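You operate a simulated robot arm through the tools that you are given. There is no shell and no other tool. Be economical: measure what you need, move in short steps, check, and stop when the job is done.

The job below is to be done with a simulated two-armed robot. You get a single attempt, and the scene is never put back.

Task
Swap the split plug for a good one, fill the empty cell and put the white lid on.
Fine: the split plug goes into the rejects tub.
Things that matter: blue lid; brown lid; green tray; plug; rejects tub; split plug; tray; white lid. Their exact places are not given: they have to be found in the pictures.

Only the result counts: the job must be done as asked and must still hold three seconds after the hand-in. Knocking over, shifting, dropping, spilling or breaking anything else fails it. Lids that push on must go on centred and level and be pressed home; caps that screw on are set level and turned clockwise until they are tight.

Robot
Two 7-joint arms with two-finger parallel grippers on one trunk, on a base that drives. Base frame: it is fixed to the floor where the robot stands at the start and does not move with it; the origin is under the middle of the robot, x ahead of it, y to its left, z up. Lengths are in mm, angles in degrees, forces in N, time in s.
The left shoulder is at the start at [47, 182, 1192], the right one opposite. With the tool pointing down near the work surface each hand reaches from about 100 to 700 mm from the robot's upright axis, wherever it stands, measured 20 degrees to its own side. Places, roughly: blue lid [1250, -1750, 750]; brown lid [250, -1750, 1000]; plug (4x4x6 cm) [700, -100, 900]; split plug (4x4x6 cm) [500, 100, 1000]; tray [500, 0, 900]. Payload 3.91 kg a hand.
Tool frame (each hand has its own): the origin (TCP) lies between the finger pads and is the grasp point; the fingertips stand 30 mm ahead of it; z points along the fingers, y is the line along which they close. Largest opening 110 mm; finger width 20, thickness 10; the body of the gripper, 48 by 112 mm, starts 55 mm behind the TCP.
Orientation is that of the tool frame in the base frame, as a unit quaternion [x, y, z, w]. With the fingers straight down and closing along the base's y, the tool's x points along the base's -x, its y along +y and its z along -z.

Tools
- The arms move only by the tool move_arm. It takes "left_rows", "right_rows" or both (then of equal length, played together; a hand with none holds still); each is a list of rows, each an object of numbers (a shift or turn left out is 0, a gripper value left out holds the last): "x", "y", "z": the shift along the base's x, y, z in mm; "rx", "ry", "rz": the turn, a rotation vector about the base's x, y, z in degrees; "hand": the finger opening in mm, from 0 to 110. In form: [{"x": .., "y": .., "z": .., "rx": .., "ry": .., "rz": .., "hand": ..}, ...]. A call has 1 to 12 rows; each row shifts and turns the commanded pose from where the row before left it. Rows are played at 5 a second. More than 50 mm and 8.6 degrees between two rows, or a gripper value outside its range, and nothing of the call is played. Where a pose cannot be reached the arm comes as near as it can. A force on the tool above 40 N (or 10 N above the force at the start of the call, whichever is more), or a blocked arm, ends the call early, and 0.2 s more pass. The fingers move at their own pace (about 72 mm/s each) and stop on an object; they squeeze with about 24 N. The grip force told is the motor's: it shows also when the fingers shut on nothing. Time passes only in rows, and 0.2 s behind the last, so rows that do not move let the fingers close. It gives the time, the measured TCP pose, the force on the tool (base axes), the opening and the grip force at its end, in the units of the frame above (readings bear some noise), with the torque about the TCP (base axes, N m) and any sound that the robot's microphone picked up.
- Cameras (640 x 400 px; columns grow to the right, rows downward): "scene" is now at [160.9, 6.4, 1365.3]; the picture's right is [0.06, -1.00, 0.00], its down [-0.76, -0.05, -0.65] and it looks along [0.65, 0.04, -0.76] (base axes); focal length 214 px, centre (320, 200). "left" rides on the left gripper at [72, -17, -103] in its tool frame; the picture's right is [0.23, 0.97, 0.00], its down [-0.76, 0.18, -0.62] and it looks along [-0.61, 0.14, 0.78] (tool axes); focal length 222 px, centre (320, 200). "right" rides on the right gripper at [72, 17, -103] in its tool frame; the picture's right is [-0.23, 0.97, 0.00], its down [-0.76, -0.18, -0.62] and it looks along [-0.61, -0.14, 0.78] (tool axes); focal length 222 px, centre (320, 200).
- capture(camera): a new picture of that camera. No time passes.
- move_column(by): slides the trunk up (or, below 0, down) by that many mm; the arms and the scene camera ride with it, the base frame stays. It gives what a move gives, with no picture.
- roll_base(legs): drives the robot by 1 to 6 legs, each [ahead, left, turn to the left] in mm, mm and degrees, along the robot's own axes; the way and the turn of a leg run together, so that a leg with both is an arc; at most 1500 mm and 180 degrees a leg. The arms and the cameras ride along, it lands a little off, and it stops where it bumps. It gives what a move gives.
- pan_tilt(pan, tilt): turns the head with the scene camera to pan (to the left, within 80 degrees either way) and tilt (down, from -29 to 69), counted from straight ahead of the robot. It gives what a move gives.
- locate(camera, pixels): for up to 12 pixels [column, row] of the newest picture of that camera ("zoom" is the newest enlarged one), the place [x, y, z] in the base frame of the surface seen there, good to about 2 mm. No time passes.
- enlarge(camera, box): a new picture of the part [left, top, right, bottom] of that camera's present view, enlarged. No time passes.
- hand_in(): hands the job in; it is judged then, once.

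Work in short steps. Measure before you move; look again where a grasp or a placing could have gone wrong, and mend it. You have 80 turns and 70 pictures in all, those below and enlarged ones among them. Open the grippers and draw the arms clear of the work before you hand the job in, unless the task says otherwise; then end with one line.

The tools are called after ">>>" by a JSON object that holds its "method" and its "body". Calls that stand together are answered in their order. move_arm: Moves the arms, as the interface text tells. Its arguments: {"type":"object","properties":{"left_rows":{"type":"array","items":{"type":"object","properties":{"x":{"type":"number"},"y":{"type":"number"},"z":{"type":"number"},"rx":{"type":"number"},"ry":{"type":"number"},"rz":{"type":"number"},"hand":{"type":"number"}}}},"right_rows":{"type":"array","items":{"type":"object","properties":{"x":{"type":"number"},"y":{"type":"number"},"z":{"type":"number"},"rx":{"type":"number"},"ry":{"type":"number"},"rz":{"type":"number"},"hand":{"type":"number"}}}}},"required":[]} The other tools are called the same way: move_column (by) slides the trunk up or down; roll_base (legs) drives the base; pan_tilt (pan, tilt) turns the head that bears the scene camera; capture (camera) takes a picture; locate (camera, pixels) gives the place of the surface under pixels of a picture; enlarge (camera, box) takes an enlarged picture of a part of a camera's view; hand_in () hands the job in.

At the start:

```text
t: 0.0
left_tcp_pos: [481.2, 308.8, 1228.9]
left_ee_rot: [0.0, 1.0, 0.0, 0.0]
left_force: [0.2, 0.4, -0.1]
left_torque: [-0.01, 0.01, 0.03]
left_gripper_width: 110.1
left_grasp_force: 0.0
right_tcp_pos: [404.7, -153.1, 1192.2]
right_ee_rot: [0.0, 1.0, 0.0, 0.0]
right_force: [0.4, 0.2, 0.0]
right_torque: [0.01, -0.01, 0.01]
right_gripper_width: 110.1
right_grasp_force: 0.1
trunk travel left (down, up): [-450.0, 64.0]
robot x, y, heading: [0.1, -6.8, -0.1]
head pan, tilt: [3.6, 49.4]
```

scene: 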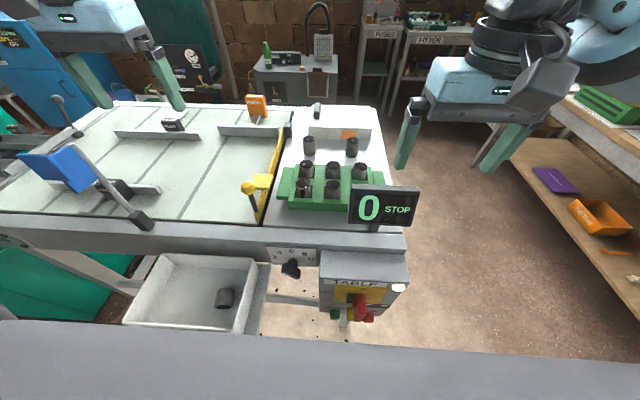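
right: 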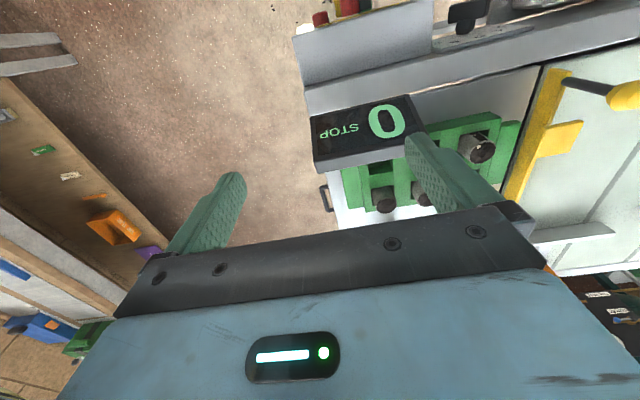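
left: 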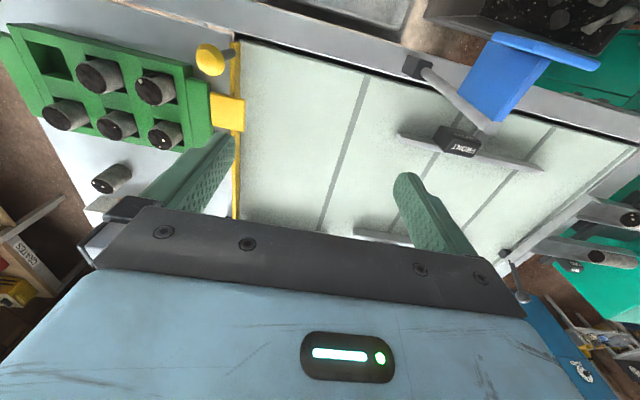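

The scene shows the green tray near (335,185) and two loose plugs behind it at (309,146) and (352,147). I enlarge these, and the bin at lower left.

>>> {"method": "enlarge", "body": {"camera": "scene", "box": [260, 90, 430, 230]}}

>>> {"method": "enlarge", "body": {"camera": "scene", "box": [100, 230, 420, 400]}}

>>> {"method": "enlarge", "body": {"camera": "left", "box": [0, 0, 240, 220]}}

>>> {"method": "enlarge", "body": {"camera": "scene", "box": [480, 60, 640, 300]}}

```text
2.86 times, centred on (345, 160) of scene
```

zoom: 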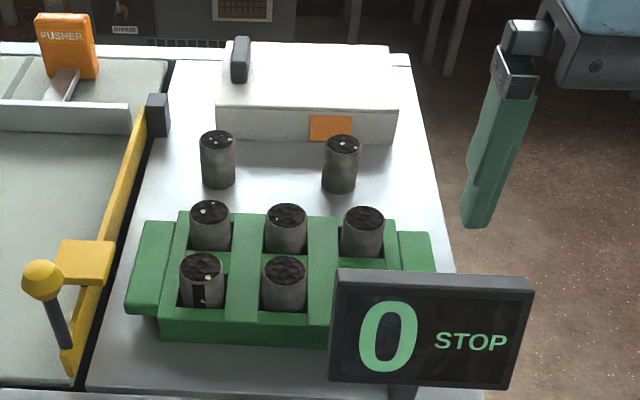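

```text
2.00 times, centred on (260, 315) of scene
```

zoom: 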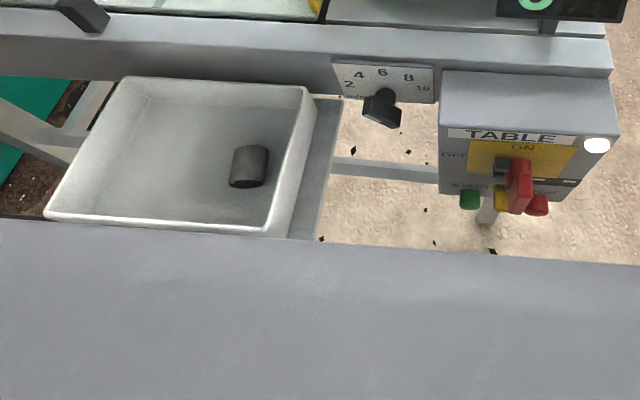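

```text
1.82 times, centred on (120, 110) of left
```

zoom: 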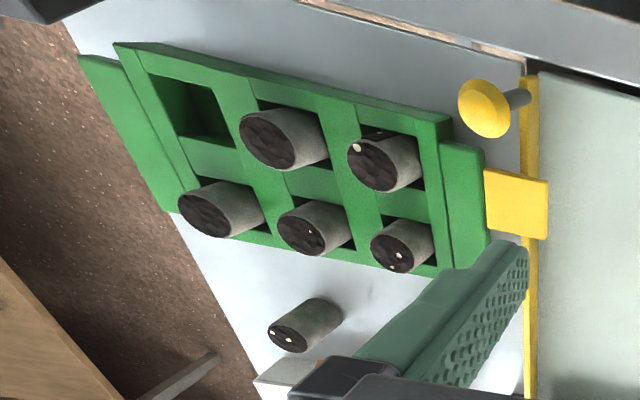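

```text
1.67 times, centred on (560, 180) of scene
```

zoom: 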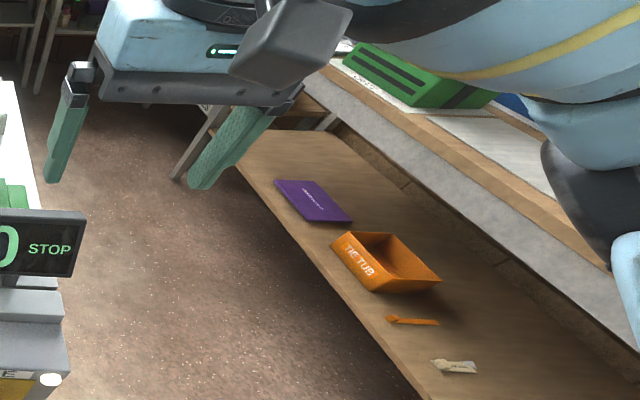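

The split plug looks like the near-left one, with a dark slit at zoom (200,290). I measure the tray, the plugs, the white box behind them and the bin.

>>> {"method": "enlarge", "body": {"camera": "scene", "box": [260, 90, 430, 230]}}

>>> {"method": "locate", "body": {"camera": "zoom", "pixels": [[217, 136], [342, 142], [210, 210], [287, 213], [363, 216], [202, 262], [285, 268], [300, 60], [240, 45], [225, 105], [385, 110], [200, 338]]}}

>>> {"method": "locate", "body": {"camera": "scene", "pixels": [[225, 298], [160, 255], [256, 260], [125, 322], [238, 330], [190, 290], [380, 110], [300, 205], [270, 205], [312, 108], [370, 128], [252, 205]]}}

>>> {"method": "locate", "body": {"camera": "left", "pixels": [[95, 75], [150, 90], [62, 115], [112, 128], [160, 133], [108, 182], [20, 30], [190, 75], [45, 135], [55, 60], [205, 110], [5, 90]]}}

```text
2.86 times, centred on (345, 160) of scene
```

zoom: 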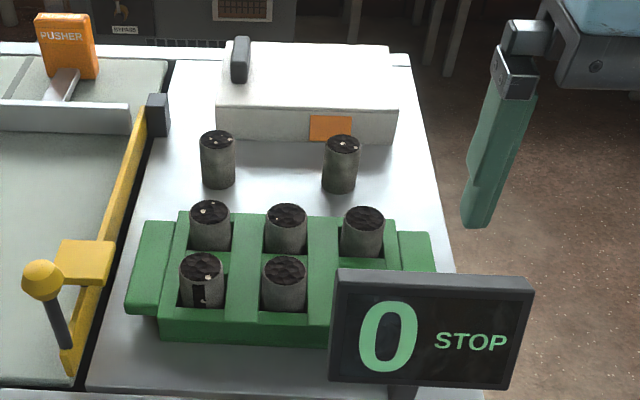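

```text
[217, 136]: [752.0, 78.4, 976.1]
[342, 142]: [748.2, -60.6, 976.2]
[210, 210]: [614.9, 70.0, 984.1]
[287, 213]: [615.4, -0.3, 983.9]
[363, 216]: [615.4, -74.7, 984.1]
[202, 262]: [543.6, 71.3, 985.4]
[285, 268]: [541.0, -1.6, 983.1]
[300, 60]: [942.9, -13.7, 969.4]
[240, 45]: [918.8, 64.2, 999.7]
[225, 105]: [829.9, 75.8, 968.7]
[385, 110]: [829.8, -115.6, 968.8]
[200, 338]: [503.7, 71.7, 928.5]
```

```text
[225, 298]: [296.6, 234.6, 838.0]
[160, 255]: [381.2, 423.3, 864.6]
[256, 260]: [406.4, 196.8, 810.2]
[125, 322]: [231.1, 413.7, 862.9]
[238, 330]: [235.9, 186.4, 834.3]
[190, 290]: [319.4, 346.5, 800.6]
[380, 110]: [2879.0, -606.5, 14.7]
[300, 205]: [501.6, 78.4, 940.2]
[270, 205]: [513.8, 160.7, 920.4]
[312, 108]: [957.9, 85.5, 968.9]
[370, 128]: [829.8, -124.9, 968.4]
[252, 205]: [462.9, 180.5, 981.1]
```

```text
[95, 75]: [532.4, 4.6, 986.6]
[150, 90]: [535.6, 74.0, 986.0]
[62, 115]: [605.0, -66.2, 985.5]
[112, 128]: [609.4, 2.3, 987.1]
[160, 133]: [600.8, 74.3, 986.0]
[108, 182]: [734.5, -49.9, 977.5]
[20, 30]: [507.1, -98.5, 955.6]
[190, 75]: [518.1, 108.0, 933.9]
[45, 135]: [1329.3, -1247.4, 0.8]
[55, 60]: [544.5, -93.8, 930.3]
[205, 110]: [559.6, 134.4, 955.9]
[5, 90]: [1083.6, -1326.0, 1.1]
```

The white block spans x 830–960 and y -125 to 85, with its top at about 969. It might be the lid or something else, so I survey the room with the head.

>>> {"method": "pan_tilt", "body": {"pan": -75, "tilt": 30}}

>>> {"method": "capture", "body": {"camera": "scene"}}

>>> {"method": "pan_tilt", "body": {"pan": 70, "tilt": 30}}

>>> {"method": "capture", "body": {"camera": "scene"}}

>>> {"method": "pan_tilt", "body": {"pan": 0, "tilt": 20}}

>>> {"method": "capture", "body": {"camera": "scene"}}

>>> {"method": "enlarge", "body": {"camera": "scene", "box": [260, 180, 440, 310]}}

```text
t: 1.5
left_tcp_pos: [480.8, 308.4, 1227.7]
left_ee_rot: [0.0, 1.0, 0.0, 0.0]
left_force: [0.2, 0.7, 0.3]
left_torque: [0.02, -0.01, 0.01]
left_gripper_width: 110.1
left_grasp_force: 0.0
right_tcp_pos: [404.7, -152.3, 1192.7]
right_ee_rot: [0.0, 1.0, 0.0, 0.0]
right_force: [-0.8, 1.0, 0.4]
right_torque: [0.0, 0.03, 0.04]
right_gripper_width: 110.1
right_grasp_force: 0.0
trunk travel left (down, up): [-450.0, 64.0]
robot x, y, heading: [0.1, -2.1, -0.2]
head pan, tilt: [-75.0, 30.0]
```

```text
61 pictures are left
```

scene: 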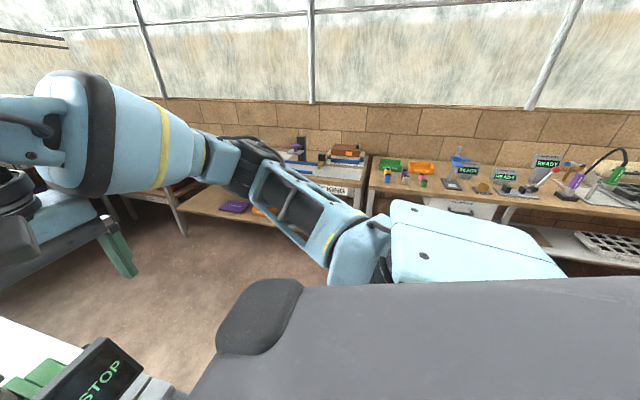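

```text
t: 3.8
left_tcp_pos: [481.1, 309.5, 1228.5]
left_ee_rot: [0.0, 1.0, 0.0, 0.0]
left_force: [1.2, 0.3, 1.6]
left_torque: [0.01, 0.03, 0.0]
left_gripper_width: 110.0
left_grasp_force: 0.1
right_tcp_pos: [404.5, -154.0, 1192.7]
right_ee_rot: [0.0, 1.0, 0.0, 0.0]
right_force: [0.3, 0.1, -0.4]
right_torque: [0.01, -0.02, 0.02]
right_gripper_width: 110.0
right_grasp_force: 0.1
trunk travel left (down, up): [-450.0, 64.0]
robot x, y, heading: [-0.4, -2.4, 0.0]
head pan, tilt: [70.0, 30.0]
```

```text
60 pictures are left
```

scene: 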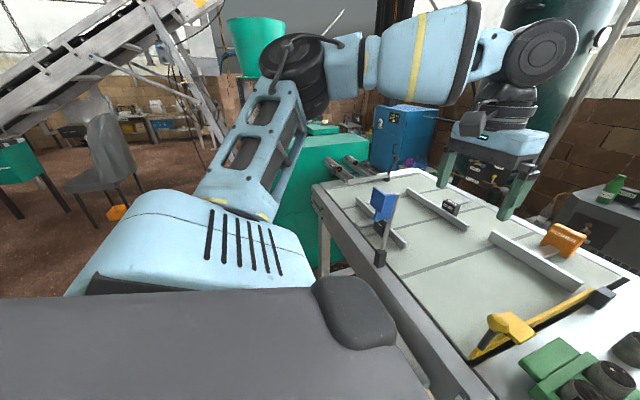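

```text
t: 5.2
left_tcp_pos: [479.3, 309.7, 1226.8]
left_ee_rot: [0.0, 1.0, 0.001, 0.0]
left_force: [0.0, 0.9, 0.4]
left_torque: [-0.01, 0.0, 0.01]
left_gripper_width: 110.0
left_grasp_force: 0.1
right_tcp_pos: [404.2, -151.7, 1191.9]
right_ee_rot: [0.001, 1.0, 0.0, 0.0]
right_force: [-0.3, -0.6, -0.2]
right_torque: [-0.02, 0.0, -0.02]
right_gripper_width: 110.1
right_grasp_force: 0.0
trunk travel left (down, up): [-450.0, 64.0]
robot x, y, heading: [-2.0, 0.5, -0.2]
head pan, tilt: [0.0, 20.0]
```

```text
59 pictures are left
```

scene: 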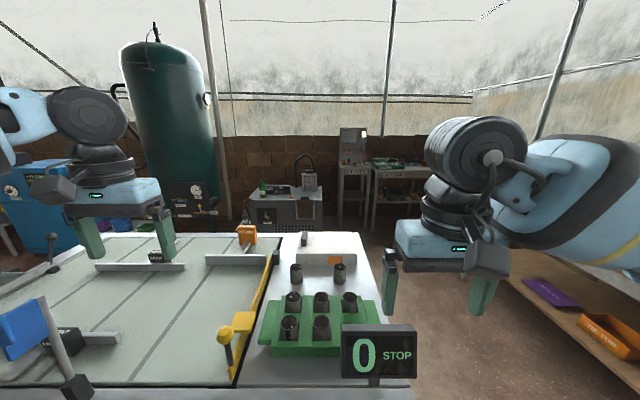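

```text
3.08 times, centred on (350, 245) of scene
```

zoom: 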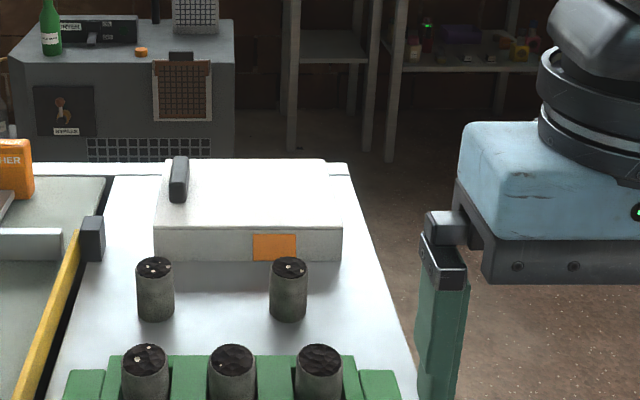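

The white block with a black bar handle is likely the white lid. At x≈900 it is out of reach from here, so I measure the table's right edge and the shelf to see whether the robot can stand there.

>>> {"method": "locate", "body": {"camera": "scene", "pixels": [[492, 258], [525, 295], [580, 350], [372, 270], [362, 235], [302, 237], [306, 244], [305, 250], [440, 300], [385, 385], [620, 390], [345, 262]]}}

>>> {"method": "locate", "body": {"camera": "zoom", "pixels": [[180, 158], [178, 190], [173, 202], [185, 202], [165, 165], [325, 162], [158, 225], [338, 228], [158, 258], [338, 258], [275, 245], [350, 175]]}}

>>> {"method": "pan_tilt", "body": {"pan": -40, "tilt": 60}}

>>> {"method": "capture", "body": {"camera": "scene"}}

```text
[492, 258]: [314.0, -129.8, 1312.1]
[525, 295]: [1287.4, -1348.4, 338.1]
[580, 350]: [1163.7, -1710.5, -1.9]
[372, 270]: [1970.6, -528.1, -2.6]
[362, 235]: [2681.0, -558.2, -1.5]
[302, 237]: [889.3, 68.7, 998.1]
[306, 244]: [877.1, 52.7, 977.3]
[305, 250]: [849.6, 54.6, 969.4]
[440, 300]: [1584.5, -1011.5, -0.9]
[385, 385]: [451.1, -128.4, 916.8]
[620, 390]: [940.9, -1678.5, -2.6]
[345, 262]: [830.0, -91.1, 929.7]
```

```text
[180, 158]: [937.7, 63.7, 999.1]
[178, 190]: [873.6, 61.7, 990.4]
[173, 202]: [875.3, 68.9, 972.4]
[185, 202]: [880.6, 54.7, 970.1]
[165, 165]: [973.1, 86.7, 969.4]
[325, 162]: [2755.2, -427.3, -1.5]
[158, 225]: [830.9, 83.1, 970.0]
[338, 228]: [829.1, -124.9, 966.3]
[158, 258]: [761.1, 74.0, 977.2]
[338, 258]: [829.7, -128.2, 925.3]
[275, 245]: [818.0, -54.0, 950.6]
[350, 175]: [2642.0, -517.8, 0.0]
```

```text
t: 6.3
left_tcp_pos: [480.6, 310.2, 1227.7]
left_ee_rot: [0.0, 1.0, 0.0, 0.0]
left_force: [0.7, -0.1, -0.5]
left_torque: [0.02, 0.03, -0.01]
left_gripper_width: 110.2
left_grasp_force: 0.0
right_tcp_pos: [404.3, -152.0, 1193.0]
right_ee_rot: [0.0, 1.0, 0.0, -0.001]
right_force: [0.9, 0.1, -0.1]
right_torque: [0.01, -0.01, -0.04]
right_gripper_width: 110.0
right_grasp_force: 0.1
trunk travel left (down, up): [-450.0, 64.0]
robot x, y, heading: [-0.6, -1.4, -0.1]
head pan, tilt: [-40.0, 60.0]
```

```text
57 pictures are left
```

scene: 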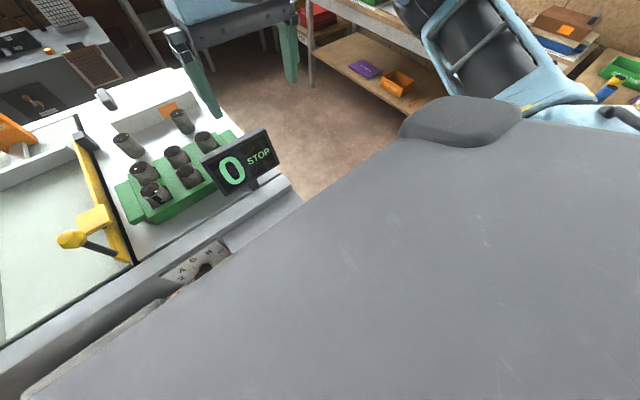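

The shelf edge is at y≈-1350, so there is room right of the table. I enlarge the tray to confirm which plug is split and look at the lid's sides.

>>> {"method": "enlarge", "body": {"camera": "scene", "box": [80, 80, 260, 220]}}

>>> {"method": "enlarge", "body": {"camera": "scene", "box": [510, 0, 640, 110]}}

```text
2.86 times, centred on (170, 150) of scene
```

zoom: 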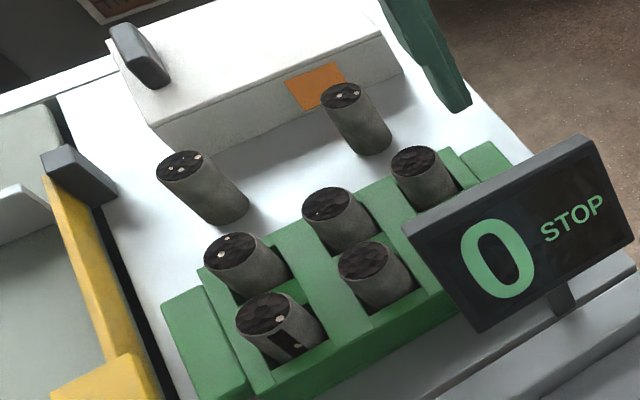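

```text
3.64 times, centred on (575, 55) of scene
```

zoom: 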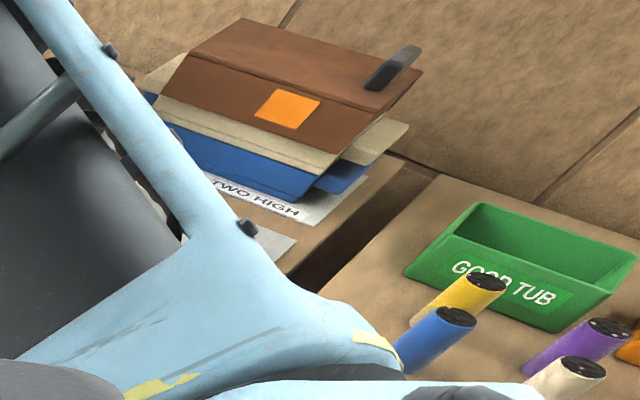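

The front-left plug at zoom (280,335) shows a dark slit, so it is the split one. I move the left hand above it and the right hand out of the way, then look.

>>> {"method": "move_arm", "body": {"left_rows": [{"x": 15, "y": -48}, {"x": 15, "y": -48}, {"x": 15, "y": -48, "hand": 66}, {"x": 15, "y": -48}, {"y": -45, "z": -15}, {"z": -45}, {"z": -45}, {"z": -33}], "right_rows": [{"y": -40}, {"y": -40}, {"y": -40}, {"y": -20}, {}, {}, {}, {}]}}

>>> {"method": "capture", "body": {"camera": "left"}}

>>> {"method": "pan_tilt", "body": {"pan": 20, "tilt": 66}}

>>> {"method": "capture", "body": {"camera": "scene"}}

```text
refused: row 1 steps farther than a row can; nothing moved
```

```text
54 pictures are left
```

left: 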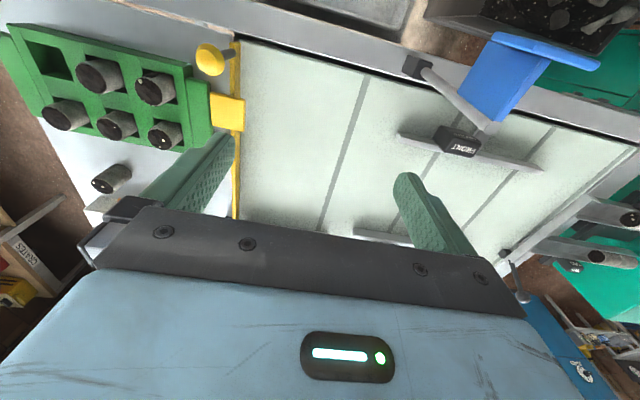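

```text
t: 7.6
left_tcp_pos: [481.6, 307.9, 1227.9]
left_ee_rot: [-0.001, 1.0, 0.0, 0.0]
left_force: [0.4, 0.0, 0.5]
left_torque: [-0.01, 0.0, 0.02]
left_gripper_width: 109.9
left_grasp_force: 0.1
right_tcp_pos: [404.1, -152.1, 1192.1]
right_ee_rot: [0.0, 1.0, 0.001, 0.0]
right_force: [0.2, -0.4, 0.1]
right_torque: [-0.01, 0.01, 0.0]
right_gripper_width: 110.0
right_grasp_force: 0.0
trunk travel left (down, up): [-450.0, 64.0]
robot x, y, heading: [-0.8, -3.5, 0.0]
head pan, tilt: [20.0, 66.0]
```

```text
53 pictures are left
```

scene: 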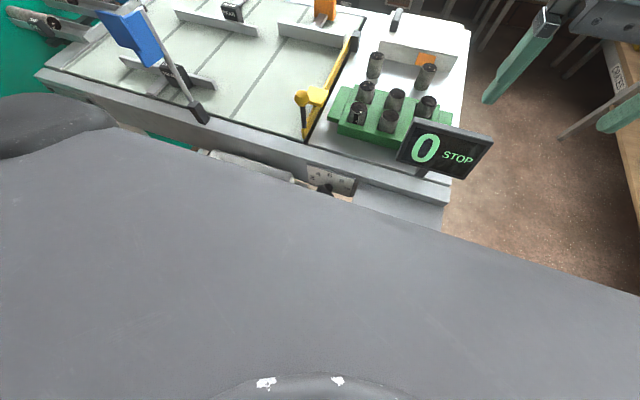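

The steps were slightly over 50 mm and nothing moved. I repeat with smaller ones.

>>> {"method": "move_arm", "body": {"left_rows": [{"x": 10, "y": -40}, {"x": 10, "y": -40}, {"x": 10, "y": -40, "hand": 66}, {"x": 10, "y": -40}, {"x": 10, "y": -40}, {"x": 9, "y": -36}, {"z": -45}, {"z": -45}, {"z": -48}], "right_rows": [{"y": -40}, {"y": -40}, {"y": -40}, {"y": -20}, {}, {}, {}, {}, {}]}}

>>> {"method": "capture", "body": {"camera": "left"}}

```text
t: 9.6
left_tcp_pos: [494.0, 177.3, 1079.1]
left_ee_rot: [-0.001, 1.0, 0.0, -0.001]
left_force: [0.6, 0.5, -0.8]
left_torque: [0.0, -0.01, -0.02]
left_gripper_width: 66.1
left_grasp_force: 0.0
left hand out of reach, approached as far as the arm can: row 3, 4, 5, 6
right_tcp_pos: [402.7, -292.2, 1191.7]
right_ee_rot: [0.0, 1.0, 0.0, 0.0]
right_force: [0.0, 0.3, -0.7]
right_torque: [0.03, 0.02, -0.01]
right_gripper_width: 110.1
right_grasp_force: 0.0
trunk travel left (down, up): [-450.0, 64.0]
robot x, y, heading: [-2.3, 3.3, -0.2]
head pan, tilt: [20.0, 66.0]
```

```text
52 pictures are left
```

left: 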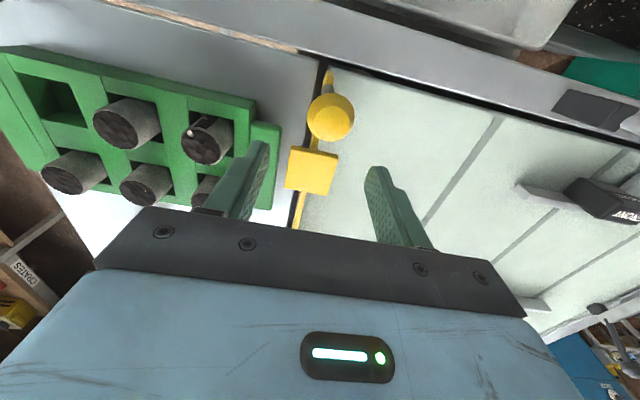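

At the greater height the hand could not come further in. I now try to move it to (541,72) at this lower height.

>>> {"method": "move_arm", "body": {"left_rows": [{"x": 16, "y": -35}, {"x": 16, "y": -35}, {"x": 15, "y": -35}, {}]}}

>>> {"method": "capture", "body": {"camera": "left"}}

```text
t: 10.6
left_tcp_pos: [505.1, 151.8, 1080.8]
left_ee_rot: [0.003, 1.0, 0.0, 0.001]
left_force: [0.2, -0.3, 0.8]
left_torque: [0.03, 0.02, -0.02]
left_gripper_width: 66.0
left_grasp_force: 0.0
left hand out of reach, approached as far as the arm can: row 1, 2, 3
right_tcp_pos: [402.7, -291.8, 1191.5]
right_ee_rot: [0.0, 1.0, 0.001, 0.0]
right_force: [-0.3, 0.9, -0.4]
right_torque: [0.0, 0.01, -0.01]
right_gripper_width: 110.0
right_grasp_force: 0.0
trunk travel left (down, up): [-450.0, 64.0]
robot x, y, heading: [-1.6, -3.3, -0.1]
head pan, tilt: [20.0, 66.0]
```

```text
51 pictures are left
```

left: 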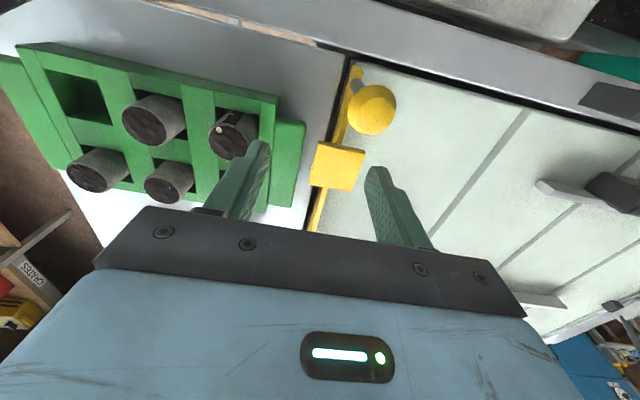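

The left arm cannot reach so far inward, so I drive the base 140 mm to the right to bring the tray into the left hand's sector.

>>> {"method": "roll_base", "body": {"legs": [[0, -140, 0]]}}

>>> {"method": "capture", "body": {"camera": "left"}}

```text
t: 12.4
left_tcp_pos: [504.0, 13.0, 1080.8]
left_ee_rot: [0.004, 1.0, 0.0, 0.0]
left_force: [-0.5, 0.2, -0.8]
left_torque: [0.02, 0.03, -0.02]
left_gripper_width: 66.3
left_grasp_force: 0.2
right_tcp_pos: [401.7, -431.4, 1191.0]
right_ee_rot: [-0.001, 1.0, 0.0, 0.0]
right_force: [-0.1, -0.3, 0.0]
right_torque: [-0.01, -0.03, 0.03]
right_gripper_width: 109.9
right_grasp_force: 0.1
trunk travel left (down, up): [-450.0, 64.0]
robot x, y, heading: [1.4, -140.8, 0.2]
head pan, tilt: [20.0, 66.0]
```

```text
50 pictures are left
```

left: 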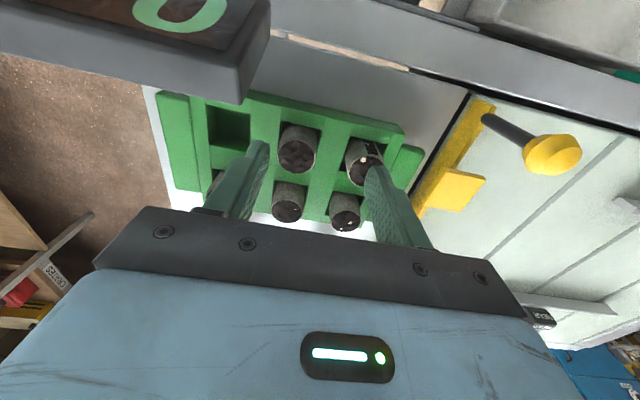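

The split plug is now at about (362,163). I locate its rim, then place the hand above it.

>>> {"method": "locate", "body": {"camera": "left", "pixels": [[362, 172], [297, 155], [288, 210], [346, 220], [230, 120], [210, 110], [248, 130], [165, 110], [400, 135], [415, 160], [235, 92], [225, 75]]}}

>>> {"method": "move_arm", "body": {"left_rows": [{"x": 18, "y": 30}, {"x": 17, "y": 29}, {}]}}

>>> {"method": "capture", "body": {"camera": "left"}}

```text
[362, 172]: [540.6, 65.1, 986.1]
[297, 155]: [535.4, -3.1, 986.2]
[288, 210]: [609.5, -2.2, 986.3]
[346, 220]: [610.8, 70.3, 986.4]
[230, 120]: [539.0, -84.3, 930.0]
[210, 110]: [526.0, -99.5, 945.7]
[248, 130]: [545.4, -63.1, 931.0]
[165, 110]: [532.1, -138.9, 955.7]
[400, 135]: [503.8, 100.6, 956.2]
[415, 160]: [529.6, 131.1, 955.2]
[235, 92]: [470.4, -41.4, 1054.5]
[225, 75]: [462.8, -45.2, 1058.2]
```

```text
t: 13.2
left_tcp_pos: [540.1, 73.5, 1081.3]
left_ee_rot: [0.003, 1.0, 0.0, 0.001]
left_force: [0.5, -0.1, -0.6]
left_torque: [0.0, -0.03, 0.01]
left_gripper_width: 65.6
left_grasp_force: 0.0
right_tcp_pos: [402.0, -431.9, 1192.0]
right_ee_rot: [-0.001, 1.0, 0.0, 0.0]
right_force: [0.2, 0.5, -0.1]
right_torque: [0.01, -0.01, 0.0]
right_gripper_width: 110.1
right_grasp_force: 0.1
trunk travel left (down, up): [-450.0, 64.0]
robot x, y, heading: [1.2, -140.7, 0.2]
head pan, tilt: [20.0, 66.0]
```

```text
49 pictures are left
```

left: 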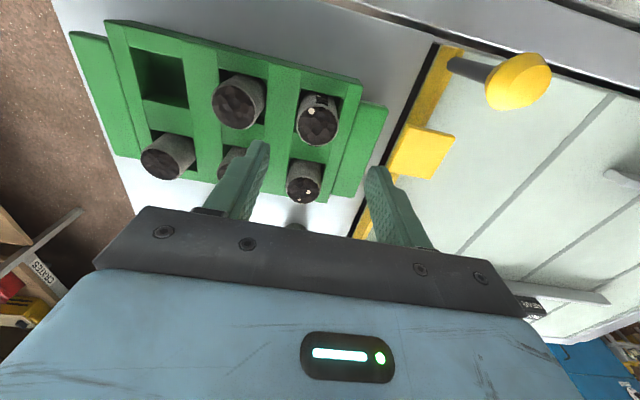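

The hand is over the split plug at (319,120). I enlarge to get exact plug and tray geometry.

>>> {"method": "enlarge", "body": {"camera": "left", "box": [60, 0, 400, 212]}}

>>> {"method": "locate", "body": {"camera": "zoom", "pixels": [[452, 225], [521, 228], [486, 195], [486, 265], [88, 42], [565, 160], [612, 205], [20, 68], [142, 95], [232, 115], [240, 200], [150, 190]]}}

```text
1.88 times, centred on (230, 106) of left
```

zoom: 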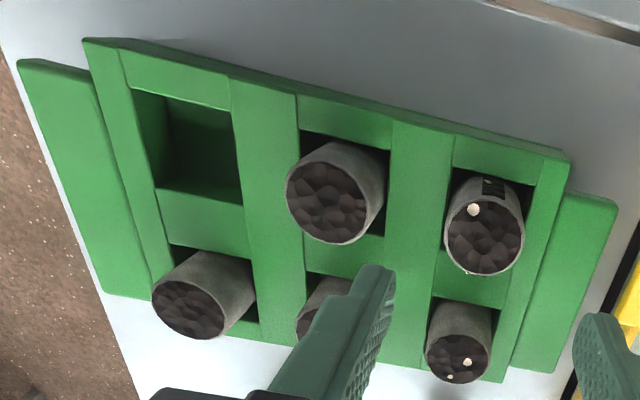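

```text
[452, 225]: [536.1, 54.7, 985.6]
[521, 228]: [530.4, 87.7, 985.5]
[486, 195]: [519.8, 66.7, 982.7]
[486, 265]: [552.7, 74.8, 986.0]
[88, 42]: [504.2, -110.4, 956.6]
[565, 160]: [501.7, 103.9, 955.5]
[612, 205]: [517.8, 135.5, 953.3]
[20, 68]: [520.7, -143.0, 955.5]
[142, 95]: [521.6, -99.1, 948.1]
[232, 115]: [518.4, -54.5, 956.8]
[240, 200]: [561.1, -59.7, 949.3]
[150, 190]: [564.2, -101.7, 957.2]
```

The split plug's centre is about (538,71), top z 986, and the tray top is 955. I lower to TCP z 989 so the tips stay above the tray, then grip and lift slightly.

>>> {"method": "move_arm", "body": {"left_rows": [{"x": -2, "y": -2, "z": -45}, {"z": -40}, {"z": -8}, {"hand": 20}, {}, {}, {}]}}

>>> {"method": "capture", "body": {"camera": "left"}}

```text
t: 14.8
left_tcp_pos: [538.4, 70.2, 987.7]
left_ee_rot: [0.004, 1.0, -0.001, 0.0]
left_force: [-0.2, -0.3, -0.2]
left_torque: [-0.06, -0.03, -0.02]
left_gripper_width: 38.8
left_grasp_force: 24.0
right_tcp_pos: [403.0, -431.4, 1192.4]
right_ee_rot: [-0.001, 1.0, 0.0, 0.0]
right_force: [-0.5, -0.6, 0.5]
right_torque: [0.01, -0.01, -0.02]
right_gripper_width: 110.0
right_grasp_force: 0.0
trunk travel left (down, up): [-450.0, 64.0]
robot x, y, heading: [1.6, -137.7, -0.5]
head pan, tilt: [20.0, 66.0]
```

```text
47 pictures are left
```

left: 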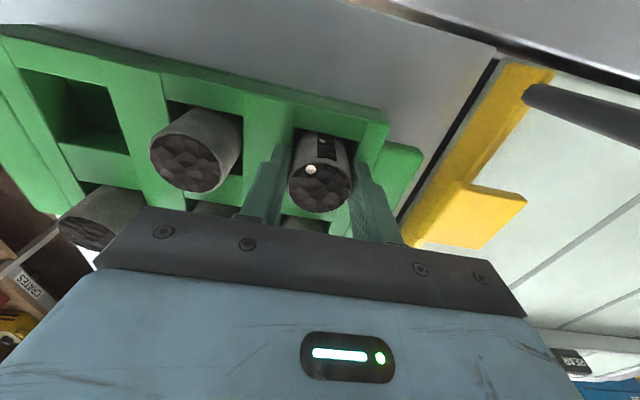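

The plug is held at 38.8 mm. I lift it well clear and carry it left and back towards the bin.

>>> {"method": "move_arm", "body": {"left_rows": [{"z": 45}, {"z": 45}, {"z": 45}, {"x": -32, "y": 36}, {"x": -32, "y": 36}, {"x": -32, "y": 36}, {"x": -32, "y": 36}, {"x": -32, "y": 36}, {"x": -32, "y": 36}, {"x": -32, "y": 36}]}}

>>> {"method": "capture", "body": {"camera": "left"}}

>>> {"method": "capture", "body": {"camera": "scene"}}

```text
t: 17.1
left_tcp_pos: [315.9, 320.3, 1123.0]
left_ee_rot: [0.004, 1.0, 0.0, -0.001]
left_force: [0.0, 0.4, -0.6]
left_torque: [-0.02, -0.01, 0.0]
left_gripper_width: 38.7
left_grasp_force: 23.8
left hand out of reach, approached as far as the arm can: row 10
right_tcp_pos: [403.8, -430.3, 1191.2]
right_ee_rot: [-0.001, 1.0, 0.0, 0.0]
right_force: [0.6, 0.2, 0.3]
right_torque: [0.02, -0.01, 0.01]
right_gripper_width: 110.3
right_grasp_force: 0.1
trunk travel left (down, up): [-450.0, 64.0]
robot x, y, heading: [-0.6, -139.6, 0.1]
head pan, tilt: [20.0, 66.0]
```

```text
46 pictures are left
```

left: 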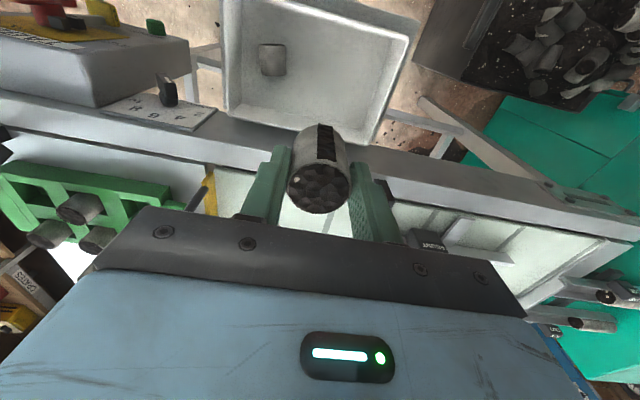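

```text
45 pictures are left
```

scene: 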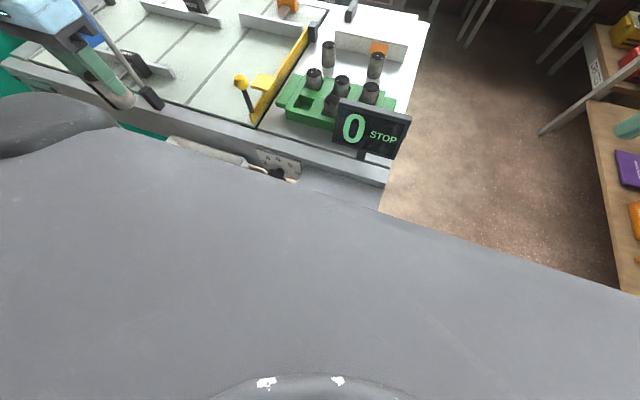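

A white bin lies directly below and a dark bin with dark pieces is at the upper right. I enlarge both to decide which is the rejects tub.

>>> {"method": "enlarge", "body": {"camera": "left", "box": [200, 0, 640, 180]}}

>>> {"method": "locate", "body": {"camera": "left", "pixels": [[300, 90], [270, 60], [230, 100], [375, 140], [410, 30], [545, 50], [430, 50], [330, 118], [245, 112], [375, 60], [250, 20], [520, 90]]}}

```text
1.45 times, centred on (420, 90) of left
```

zoom: 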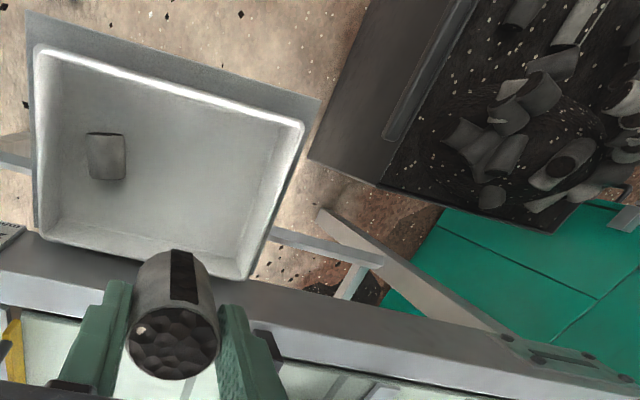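

```text
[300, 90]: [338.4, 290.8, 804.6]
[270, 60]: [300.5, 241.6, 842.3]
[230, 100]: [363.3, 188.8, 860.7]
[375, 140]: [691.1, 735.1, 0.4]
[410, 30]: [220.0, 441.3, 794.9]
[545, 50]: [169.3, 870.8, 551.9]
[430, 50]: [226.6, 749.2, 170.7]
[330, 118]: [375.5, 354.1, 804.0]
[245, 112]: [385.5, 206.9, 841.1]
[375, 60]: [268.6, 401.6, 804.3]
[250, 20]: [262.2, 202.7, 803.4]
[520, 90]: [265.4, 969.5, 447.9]
```

The white bin carries no visible label. The bench on the right had a "GOOD TUB" beside an orange tub, so I read those labels before deciding.

>>> {"method": "pan_tilt", "body": {"pan": -75, "tilt": 30}}

>>> {"method": "enlarge", "body": {"camera": "scene", "box": [370, 130, 520, 225]}}

>>> {"method": "enlarge", "body": {"camera": "scene", "box": [200, 120, 380, 230]}}

```text
t: 18.8
left_tcp_pos: [315.0, 318.5, 1122.9]
left_ee_rot: [0.003, 1.0, 0.0, -0.001]
left_force: [0.8, 0.2, 0.1]
left_torque: [0.0, 0.0, 0.0]
left_gripper_width: 38.8
left_grasp_force: 24.5
right_tcp_pos: [403.1, -431.9, 1191.2]
right_ee_rot: [0.0, 1.0, -0.001, -0.001]
right_force: [0.2, 0.5, 0.1]
right_torque: [0.0, 0.03, 0.01]
right_gripper_width: 110.0
right_grasp_force: 0.0
trunk travel left (down, up): [-450.0, 64.0]
robot x, y, heading: [1.8, -140.3, -0.1]
head pan, tilt: [-75.0, 30.0]
```

```text
4.21 times, centred on (445, 178) of scene
```

zoom: 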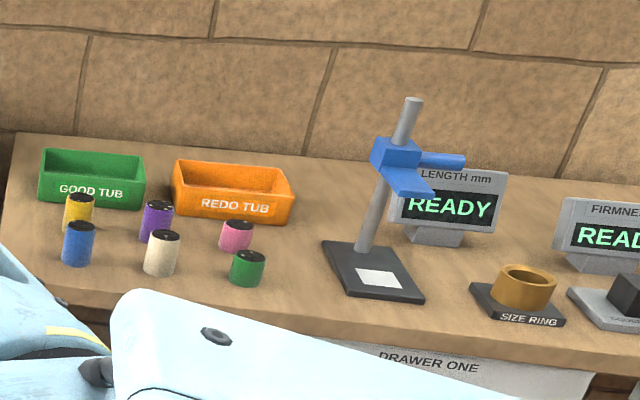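

```text
3.56 times, centred on (290, 175) of scene
```

zoom: 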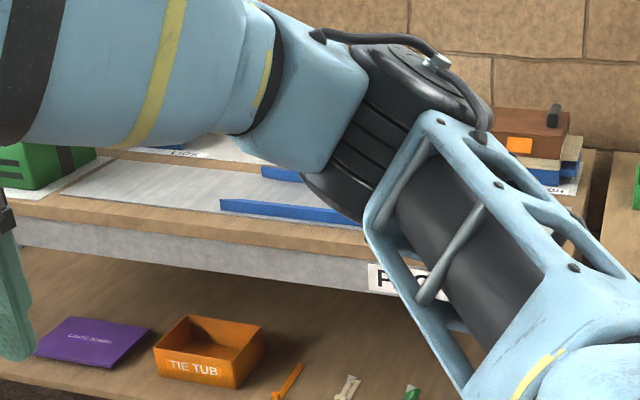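

None of those is a rejects tub (GOOD, REDO, TIE), so the white tub is the candidate. I draw the hand back to see whether its front face carries a label.

>>> {"method": "move_arm", "body": {"left_rows": [{"x": -45}, {"x": -45}, {"x": -45}, {"x": -30, "z": -30}]}}

>>> {"method": "enlarge", "body": {"camera": "left", "box": [150, 0, 600, 200]}}

```text
t: 19.8
left_tcp_pos: [155.7, 325.1, 1096.3]
left_ee_rot: [0.003, 1.0, 0.0, 0.0]
left_force: [-0.1, 0.9, -0.5]
left_torque: [0.01, -0.02, -0.02]
left_gripper_width: 39.1
left_grasp_force: 24.0
left hand out of reach, approached as far as the arm can: row 4
right_tcp_pos: [403.3, -431.3, 1192.5]
right_ee_rot: [0.001, 1.0, 0.0, 0.0]
right_force: [0.4, 0.0, 0.2]
right_torque: [-0.03, -0.02, 0.0]
right_gripper_width: 110.0
right_grasp_force: 0.0
trunk travel left (down, up): [-450.0, 64.0]
robot x, y, heading: [0.9, -138.5, -0.1]
head pan, tilt: [-75.0, 30.0]
```

```text
1.42 times, centred on (375, 100) of left
```

zoom: 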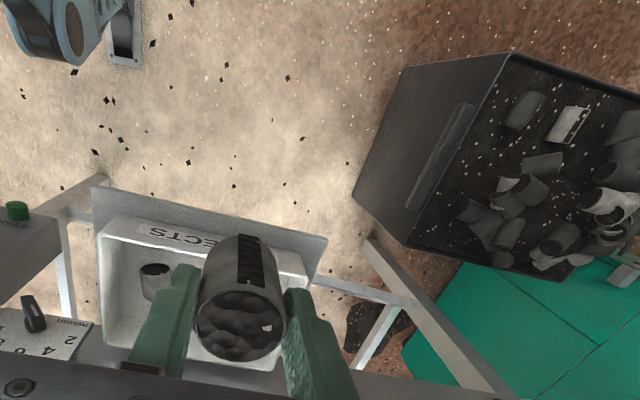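

The tub's front reads "…ECTS", so it is the rejects tub. I go back above it and lower the plug.

>>> {"method": "move_arm", "body": {"left_rows": [{"x": 40, "z": 10}, {"x": 40}, {"x": 40}, {"x": 40}, {"z": -45}, {"z": -45}, {"z": -45}, {"z": -45}]}}

>>> {"method": "capture", "body": {"camera": "left"}}

```text
t: 21.6
left_tcp_pos: [317.7, 326.3, 923.3]
left_ee_rot: [0.003, 1.0, 0.0, 0.001]
left_force: [-0.9, 0.5, -0.3]
left_torque: [0.02, -0.02, 0.0]
left_gripper_width: 38.8
left_grasp_force: 23.8
right_tcp_pos: [403.5, -430.4, 1190.5]
right_ee_rot: [-0.001, 1.0, 0.0, 0.0]
right_force: [-0.3, 0.4, -0.8]
right_torque: [0.01, 0.01, 0.01]
right_gripper_width: 109.8
right_grasp_force: 0.1
trunk travel left (down, up): [-450.0, 64.0]
robot x, y, heading: [-0.0, -138.8, -0.0]
head pan, tilt: [-75.0, 30.0]
```

```text
40 pictures are left
```

left: 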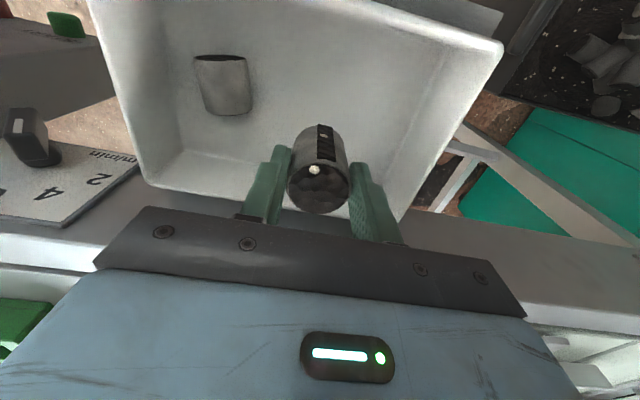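

The plug hangs within the tub. I lower it to just above the floor, release it, and come back up.

>>> {"method": "move_arm", "body": {"left_rows": [{"z": -30}, {"z": -22}, {"z": -5}, {"hand": 60}, {}, {"z": 45}, {"z": 45}, {"z": 45}, {"z": 45}, {"z": 45}]}}

>>> {"method": "capture", "body": {"camera": "left"}}

```text
t: 23.8
left_tcp_pos: [313.2, 327.2, 1095.3]
left_ee_rot: [0.003, 1.0, 0.0, -0.001]
left_force: [-0.1, 0.0, 0.3]
left_torque: [-0.02, 0.02, -0.01]
left_gripper_width: 59.9
left_grasp_force: 0.2
right_tcp_pos: [401.9, -431.5, 1191.6]
right_ee_rot: [0.0, 1.0, -0.001, 0.0]
right_force: [-0.6, 0.1, -0.3]
right_torque: [-0.02, -0.02, 0.0]
right_gripper_width: 110.3
right_grasp_force: 0.1
trunk travel left (down, up): [-450.0, 64.0]
robot x, y, heading: [1.2, -142.3, 0.1]
head pan, tilt: [-75.0, 30.0]
```

```text
39 pictures are left
```

left: 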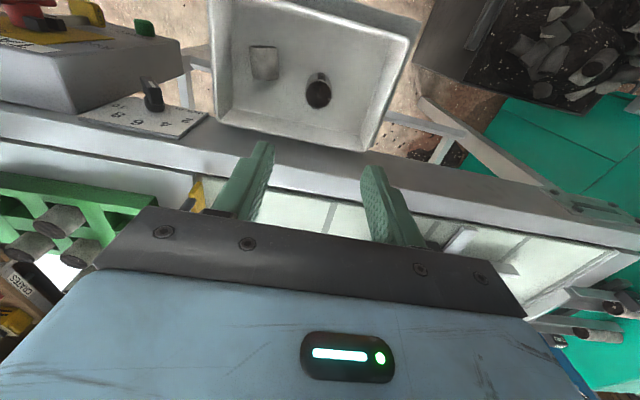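

The split plug is in the rejects tub at (318,90). Next I tuck the left hand, then drive round to the right side of the table and face it obliquely.

>>> {"method": "move_arm", "body": {"left_rows": [{"z": 40, "y": -25}, {"z": 40, "y": -25}, {"z": 20, "y": -40}, {"y": -45}, {"x": 30, "y": -30}]}}

>>> {"method": "roll_base", "body": {"legs": [[0, -410, 0], [740, 0, 0], [0, 0, 70]]}}

>>> {"method": "pan_tilt", "body": {"pan": 0, "tilt": 50}}

>>> {"method": "capture", "body": {"camera": "scene"}}

```text
t: 25.0
left_tcp_pos: [347.8, 161.0, 1193.0]
left_ee_rot: [0.003, 1.0, 0.0, -0.001]
left_force: [0.4, -0.2, 0.0]
left_torque: [0.0, -0.02, -0.05]
left_gripper_width: 60.0
left_grasp_force: 0.1
right_tcp_pos: [405.0, -432.5, 1189.8]
right_ee_rot: [0.0, 1.0, 0.0, -0.001]
right_force: [-0.1, 0.4, 0.9]
right_torque: [0.07, 0.03, 0.01]
right_gripper_width: 109.8
right_grasp_force: 0.1
trunk travel left (down, up): [-450.0, 64.0]
robot x, y, heading: [-2.3, -135.1, -0.2]
head pan, tilt: [-75.0, 30.0]
```

```text
t: 35.8
left_tcp_pos: [569.7, -122.3, 1194.6]
left_ee_rot: [-0.578, 0.816, 0.0, 0.002]
left_force: [-0.1, 0.2, 0.2]
left_torque: [-0.04, 0.04, -0.01]
left_gripper_width: 59.9
left_grasp_force: 0.1
right_tcp_pos: [1149.5, -260.7, 1190.8]
right_ee_rot: [-0.581, 0.814, 0.0, -0.001]
right_force: [0.3, -0.1, -0.4]
right_torque: [0.02, -0.03, -0.01]
right_gripper_width: 109.9
right_grasp_force: 0.1
trunk travel left (down, up): [-450.0, 64.0]
robot x, y, heading: [743.1, -545.7, 71.2]
head pan, tilt: [-75.0, 30.0]
```

```text
t: 37.3
left_tcp_pos: [570.4, -120.8, 1194.1]
left_ee_rot: [-0.578, 0.816, 0.001, 0.001]
left_force: [1.4, -0.3, 0.6]
left_torque: [-0.01, 0.02, -0.02]
left_gripper_width: 60.0
left_grasp_force: 0.0
right_tcp_pos: [1149.1, -260.3, 1191.7]
right_ee_rot: [-0.581, 0.814, 0.0, 0.0]
right_force: [-0.5, -0.1, 0.4]
right_torque: [0.04, -0.01, 0.03]
right_gripper_width: 109.9
right_grasp_force: 0.0
trunk travel left (down, up): [-450.0, 64.0]
robot x, y, heading: [738.4, -552.6, 71.2]
head pan, tilt: [0.0, 50.0]
```

```text
38 pictures are left
```

scene: 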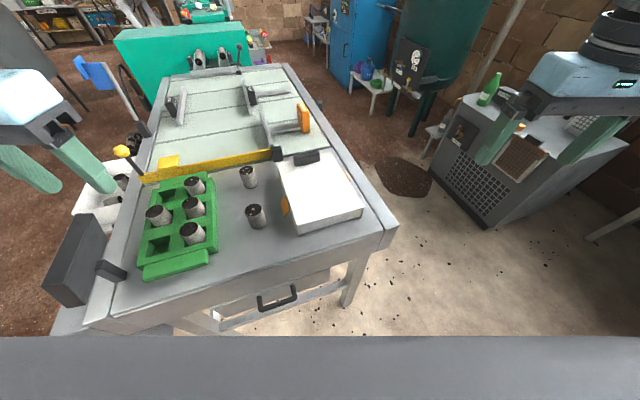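

There is now a clear side view of the tray (both empty cells visible), the two loose plugs and the lid. I enlarge and measure.

>>> {"method": "enlarge", "body": {"camera": "scene", "box": [130, 140, 390, 290]}}

>>> {"method": "locate", "body": {"camera": "zoom", "pixels": [[292, 70], [309, 174], [360, 63], [455, 37], [565, 185], [415, 225], [412, 62], [470, 50], [382, 165], [75, 265], [165, 120], [215, 250]]}}

```text
2.46 times, centred on (260, 215) of scene
```

zoom: 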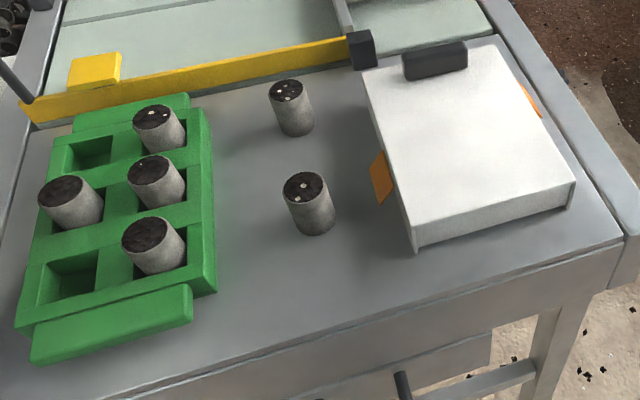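

```text
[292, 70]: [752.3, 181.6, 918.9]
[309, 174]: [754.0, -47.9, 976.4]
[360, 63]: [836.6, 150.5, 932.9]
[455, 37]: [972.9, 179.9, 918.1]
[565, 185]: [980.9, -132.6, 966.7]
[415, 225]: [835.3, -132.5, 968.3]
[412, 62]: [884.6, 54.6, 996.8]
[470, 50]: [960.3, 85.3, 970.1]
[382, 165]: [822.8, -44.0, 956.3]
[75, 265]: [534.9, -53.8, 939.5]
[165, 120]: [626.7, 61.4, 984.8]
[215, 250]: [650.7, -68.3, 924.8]
```

Loose plugs are near (752,-55) and (752,78). I bring the left hand above the near one and square it with the table (turn about +19°).

>>> {"method": "move_arm", "body": {"left_rows": [{"x": 40, "y": 10, "rz": 6}, {"x": 40, "y": 10, "rz": 6}, {"x": 40, "y": 15, "rz": 6.8}, {"x": 40, "y": 15}, {"x": 20, "y": 13, "z": -30}, {"z": -45}, {"z": -40}]}}

>>> {"method": "capture", "body": {"camera": "left"}}

```text
t: 38.9
left_tcp_pos: [749.9, -57.6, 1078.0]
left_ee_rot: [-0.704, 0.71, 0.0, 0.0]
left_force: [-0.3, -0.9, 0.8]
left_torque: [-0.04, -0.01, -0.01]
left_gripper_width: 59.5
left_grasp_force: 0.0
right_tcp_pos: [1150.5, -259.5, 1190.6]
right_ee_rot: [-0.581, 0.814, 0.0, 0.0]
right_force: [0.0, 0.5, -0.7]
right_torque: [-0.03, -0.02, 0.0]
right_gripper_width: 109.9
right_grasp_force: 0.0
trunk travel left (down, up): [-450.0, 64.0]
robot x, y, heading: [740.2, -546.1, 71.4]
head pan, tilt: [0.0, 50.0]
```

```text
36 pictures are left
```

left: 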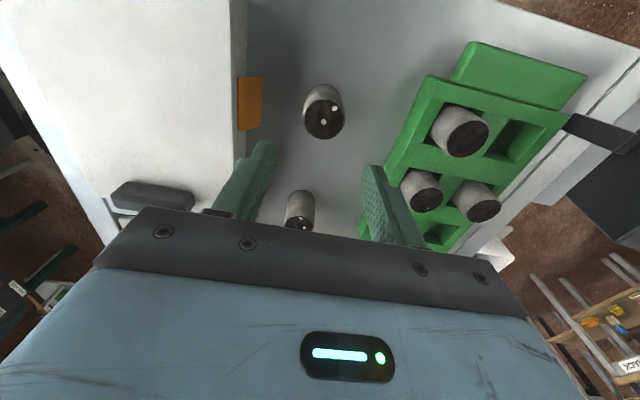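

The plug's top is at about (323,120). I locate its rim and the empty cell's edges, and check its surface for splits.

>>> {"method": "enlarge", "body": {"camera": "left", "box": [230, 40, 600, 250]}}

>>> {"method": "locate", "body": {"camera": "left", "pixels": [[305, 117], [343, 117], [324, 101], [324, 136], [324, 120], [436, 82], [578, 75], [566, 112], [387, 170], [433, 240], [505, 160], [544, 130]]}}

```text
1.73 times, centred on (415, 145) of left
```

zoom: 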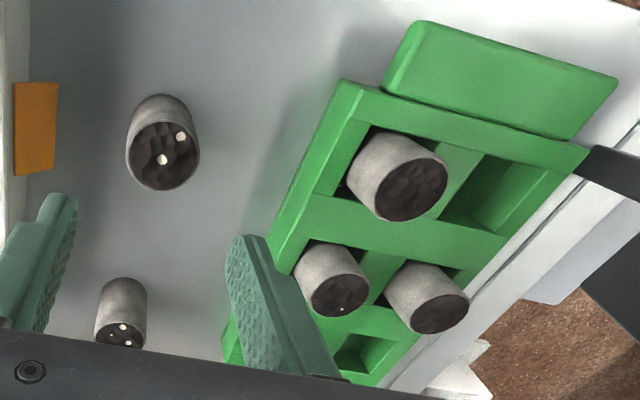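

```text
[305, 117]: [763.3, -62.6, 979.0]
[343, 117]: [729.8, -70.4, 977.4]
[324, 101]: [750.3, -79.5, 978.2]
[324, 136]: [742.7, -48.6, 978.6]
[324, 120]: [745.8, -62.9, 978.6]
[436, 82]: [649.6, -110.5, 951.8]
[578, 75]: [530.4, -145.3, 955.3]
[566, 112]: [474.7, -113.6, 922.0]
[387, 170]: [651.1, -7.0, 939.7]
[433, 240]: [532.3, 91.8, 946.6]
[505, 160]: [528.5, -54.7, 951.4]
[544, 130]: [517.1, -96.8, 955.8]
```

The plug centre is about (746.5,-64), top at 978. I grip its upper part with TCP z 980, so the tips will stay above the tray when it is inserted.

>>> {"method": "move_arm", "body": {"left_rows": [{"x": -3.5, "y": -6.5, "z": -45}, {"z": -40}, {"z": -13}, {"hand": 20}, {}, {}, {"z": 40}, {"z": 40}, {"z": 20}]}}

>>> {"method": "capture", "body": {"camera": "left"}}

```text
t: 40.9
left_tcp_pos: [746.4, -65.3, 1078.6]
left_ee_rot: [-0.704, 0.71, 0.0, 0.0]
left_force: [-0.1, -0.4, 0.0]
left_torque: [-0.04, 0.04, 0.03]
left_gripper_width: 37.3
left_grasp_force: 24.0
right_tcp_pos: [1149.5, -260.5, 1191.3]
right_ee_rot: [-0.581, 0.814, 0.001, 0.0]
right_force: [0.6, -0.1, -0.8]
right_torque: [0.02, 0.01, -0.04]
right_gripper_width: 109.9
right_grasp_force: 0.1
trunk travel left (down, up): [-450.0, 64.0]
robot x, y, heading: [742.5, -544.8, 71.1]
head pan, tilt: [0.0, 50.0]
```

```text
34 pictures are left
```

left: 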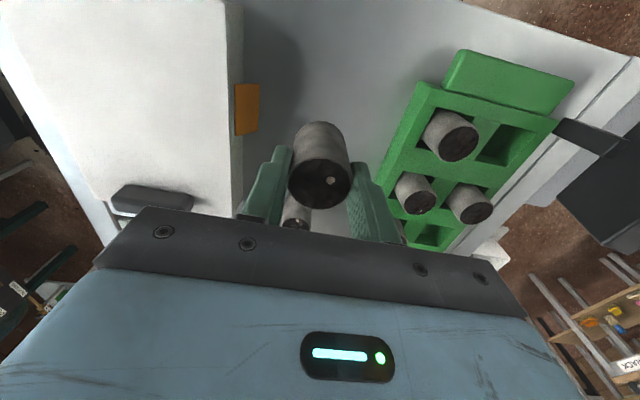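

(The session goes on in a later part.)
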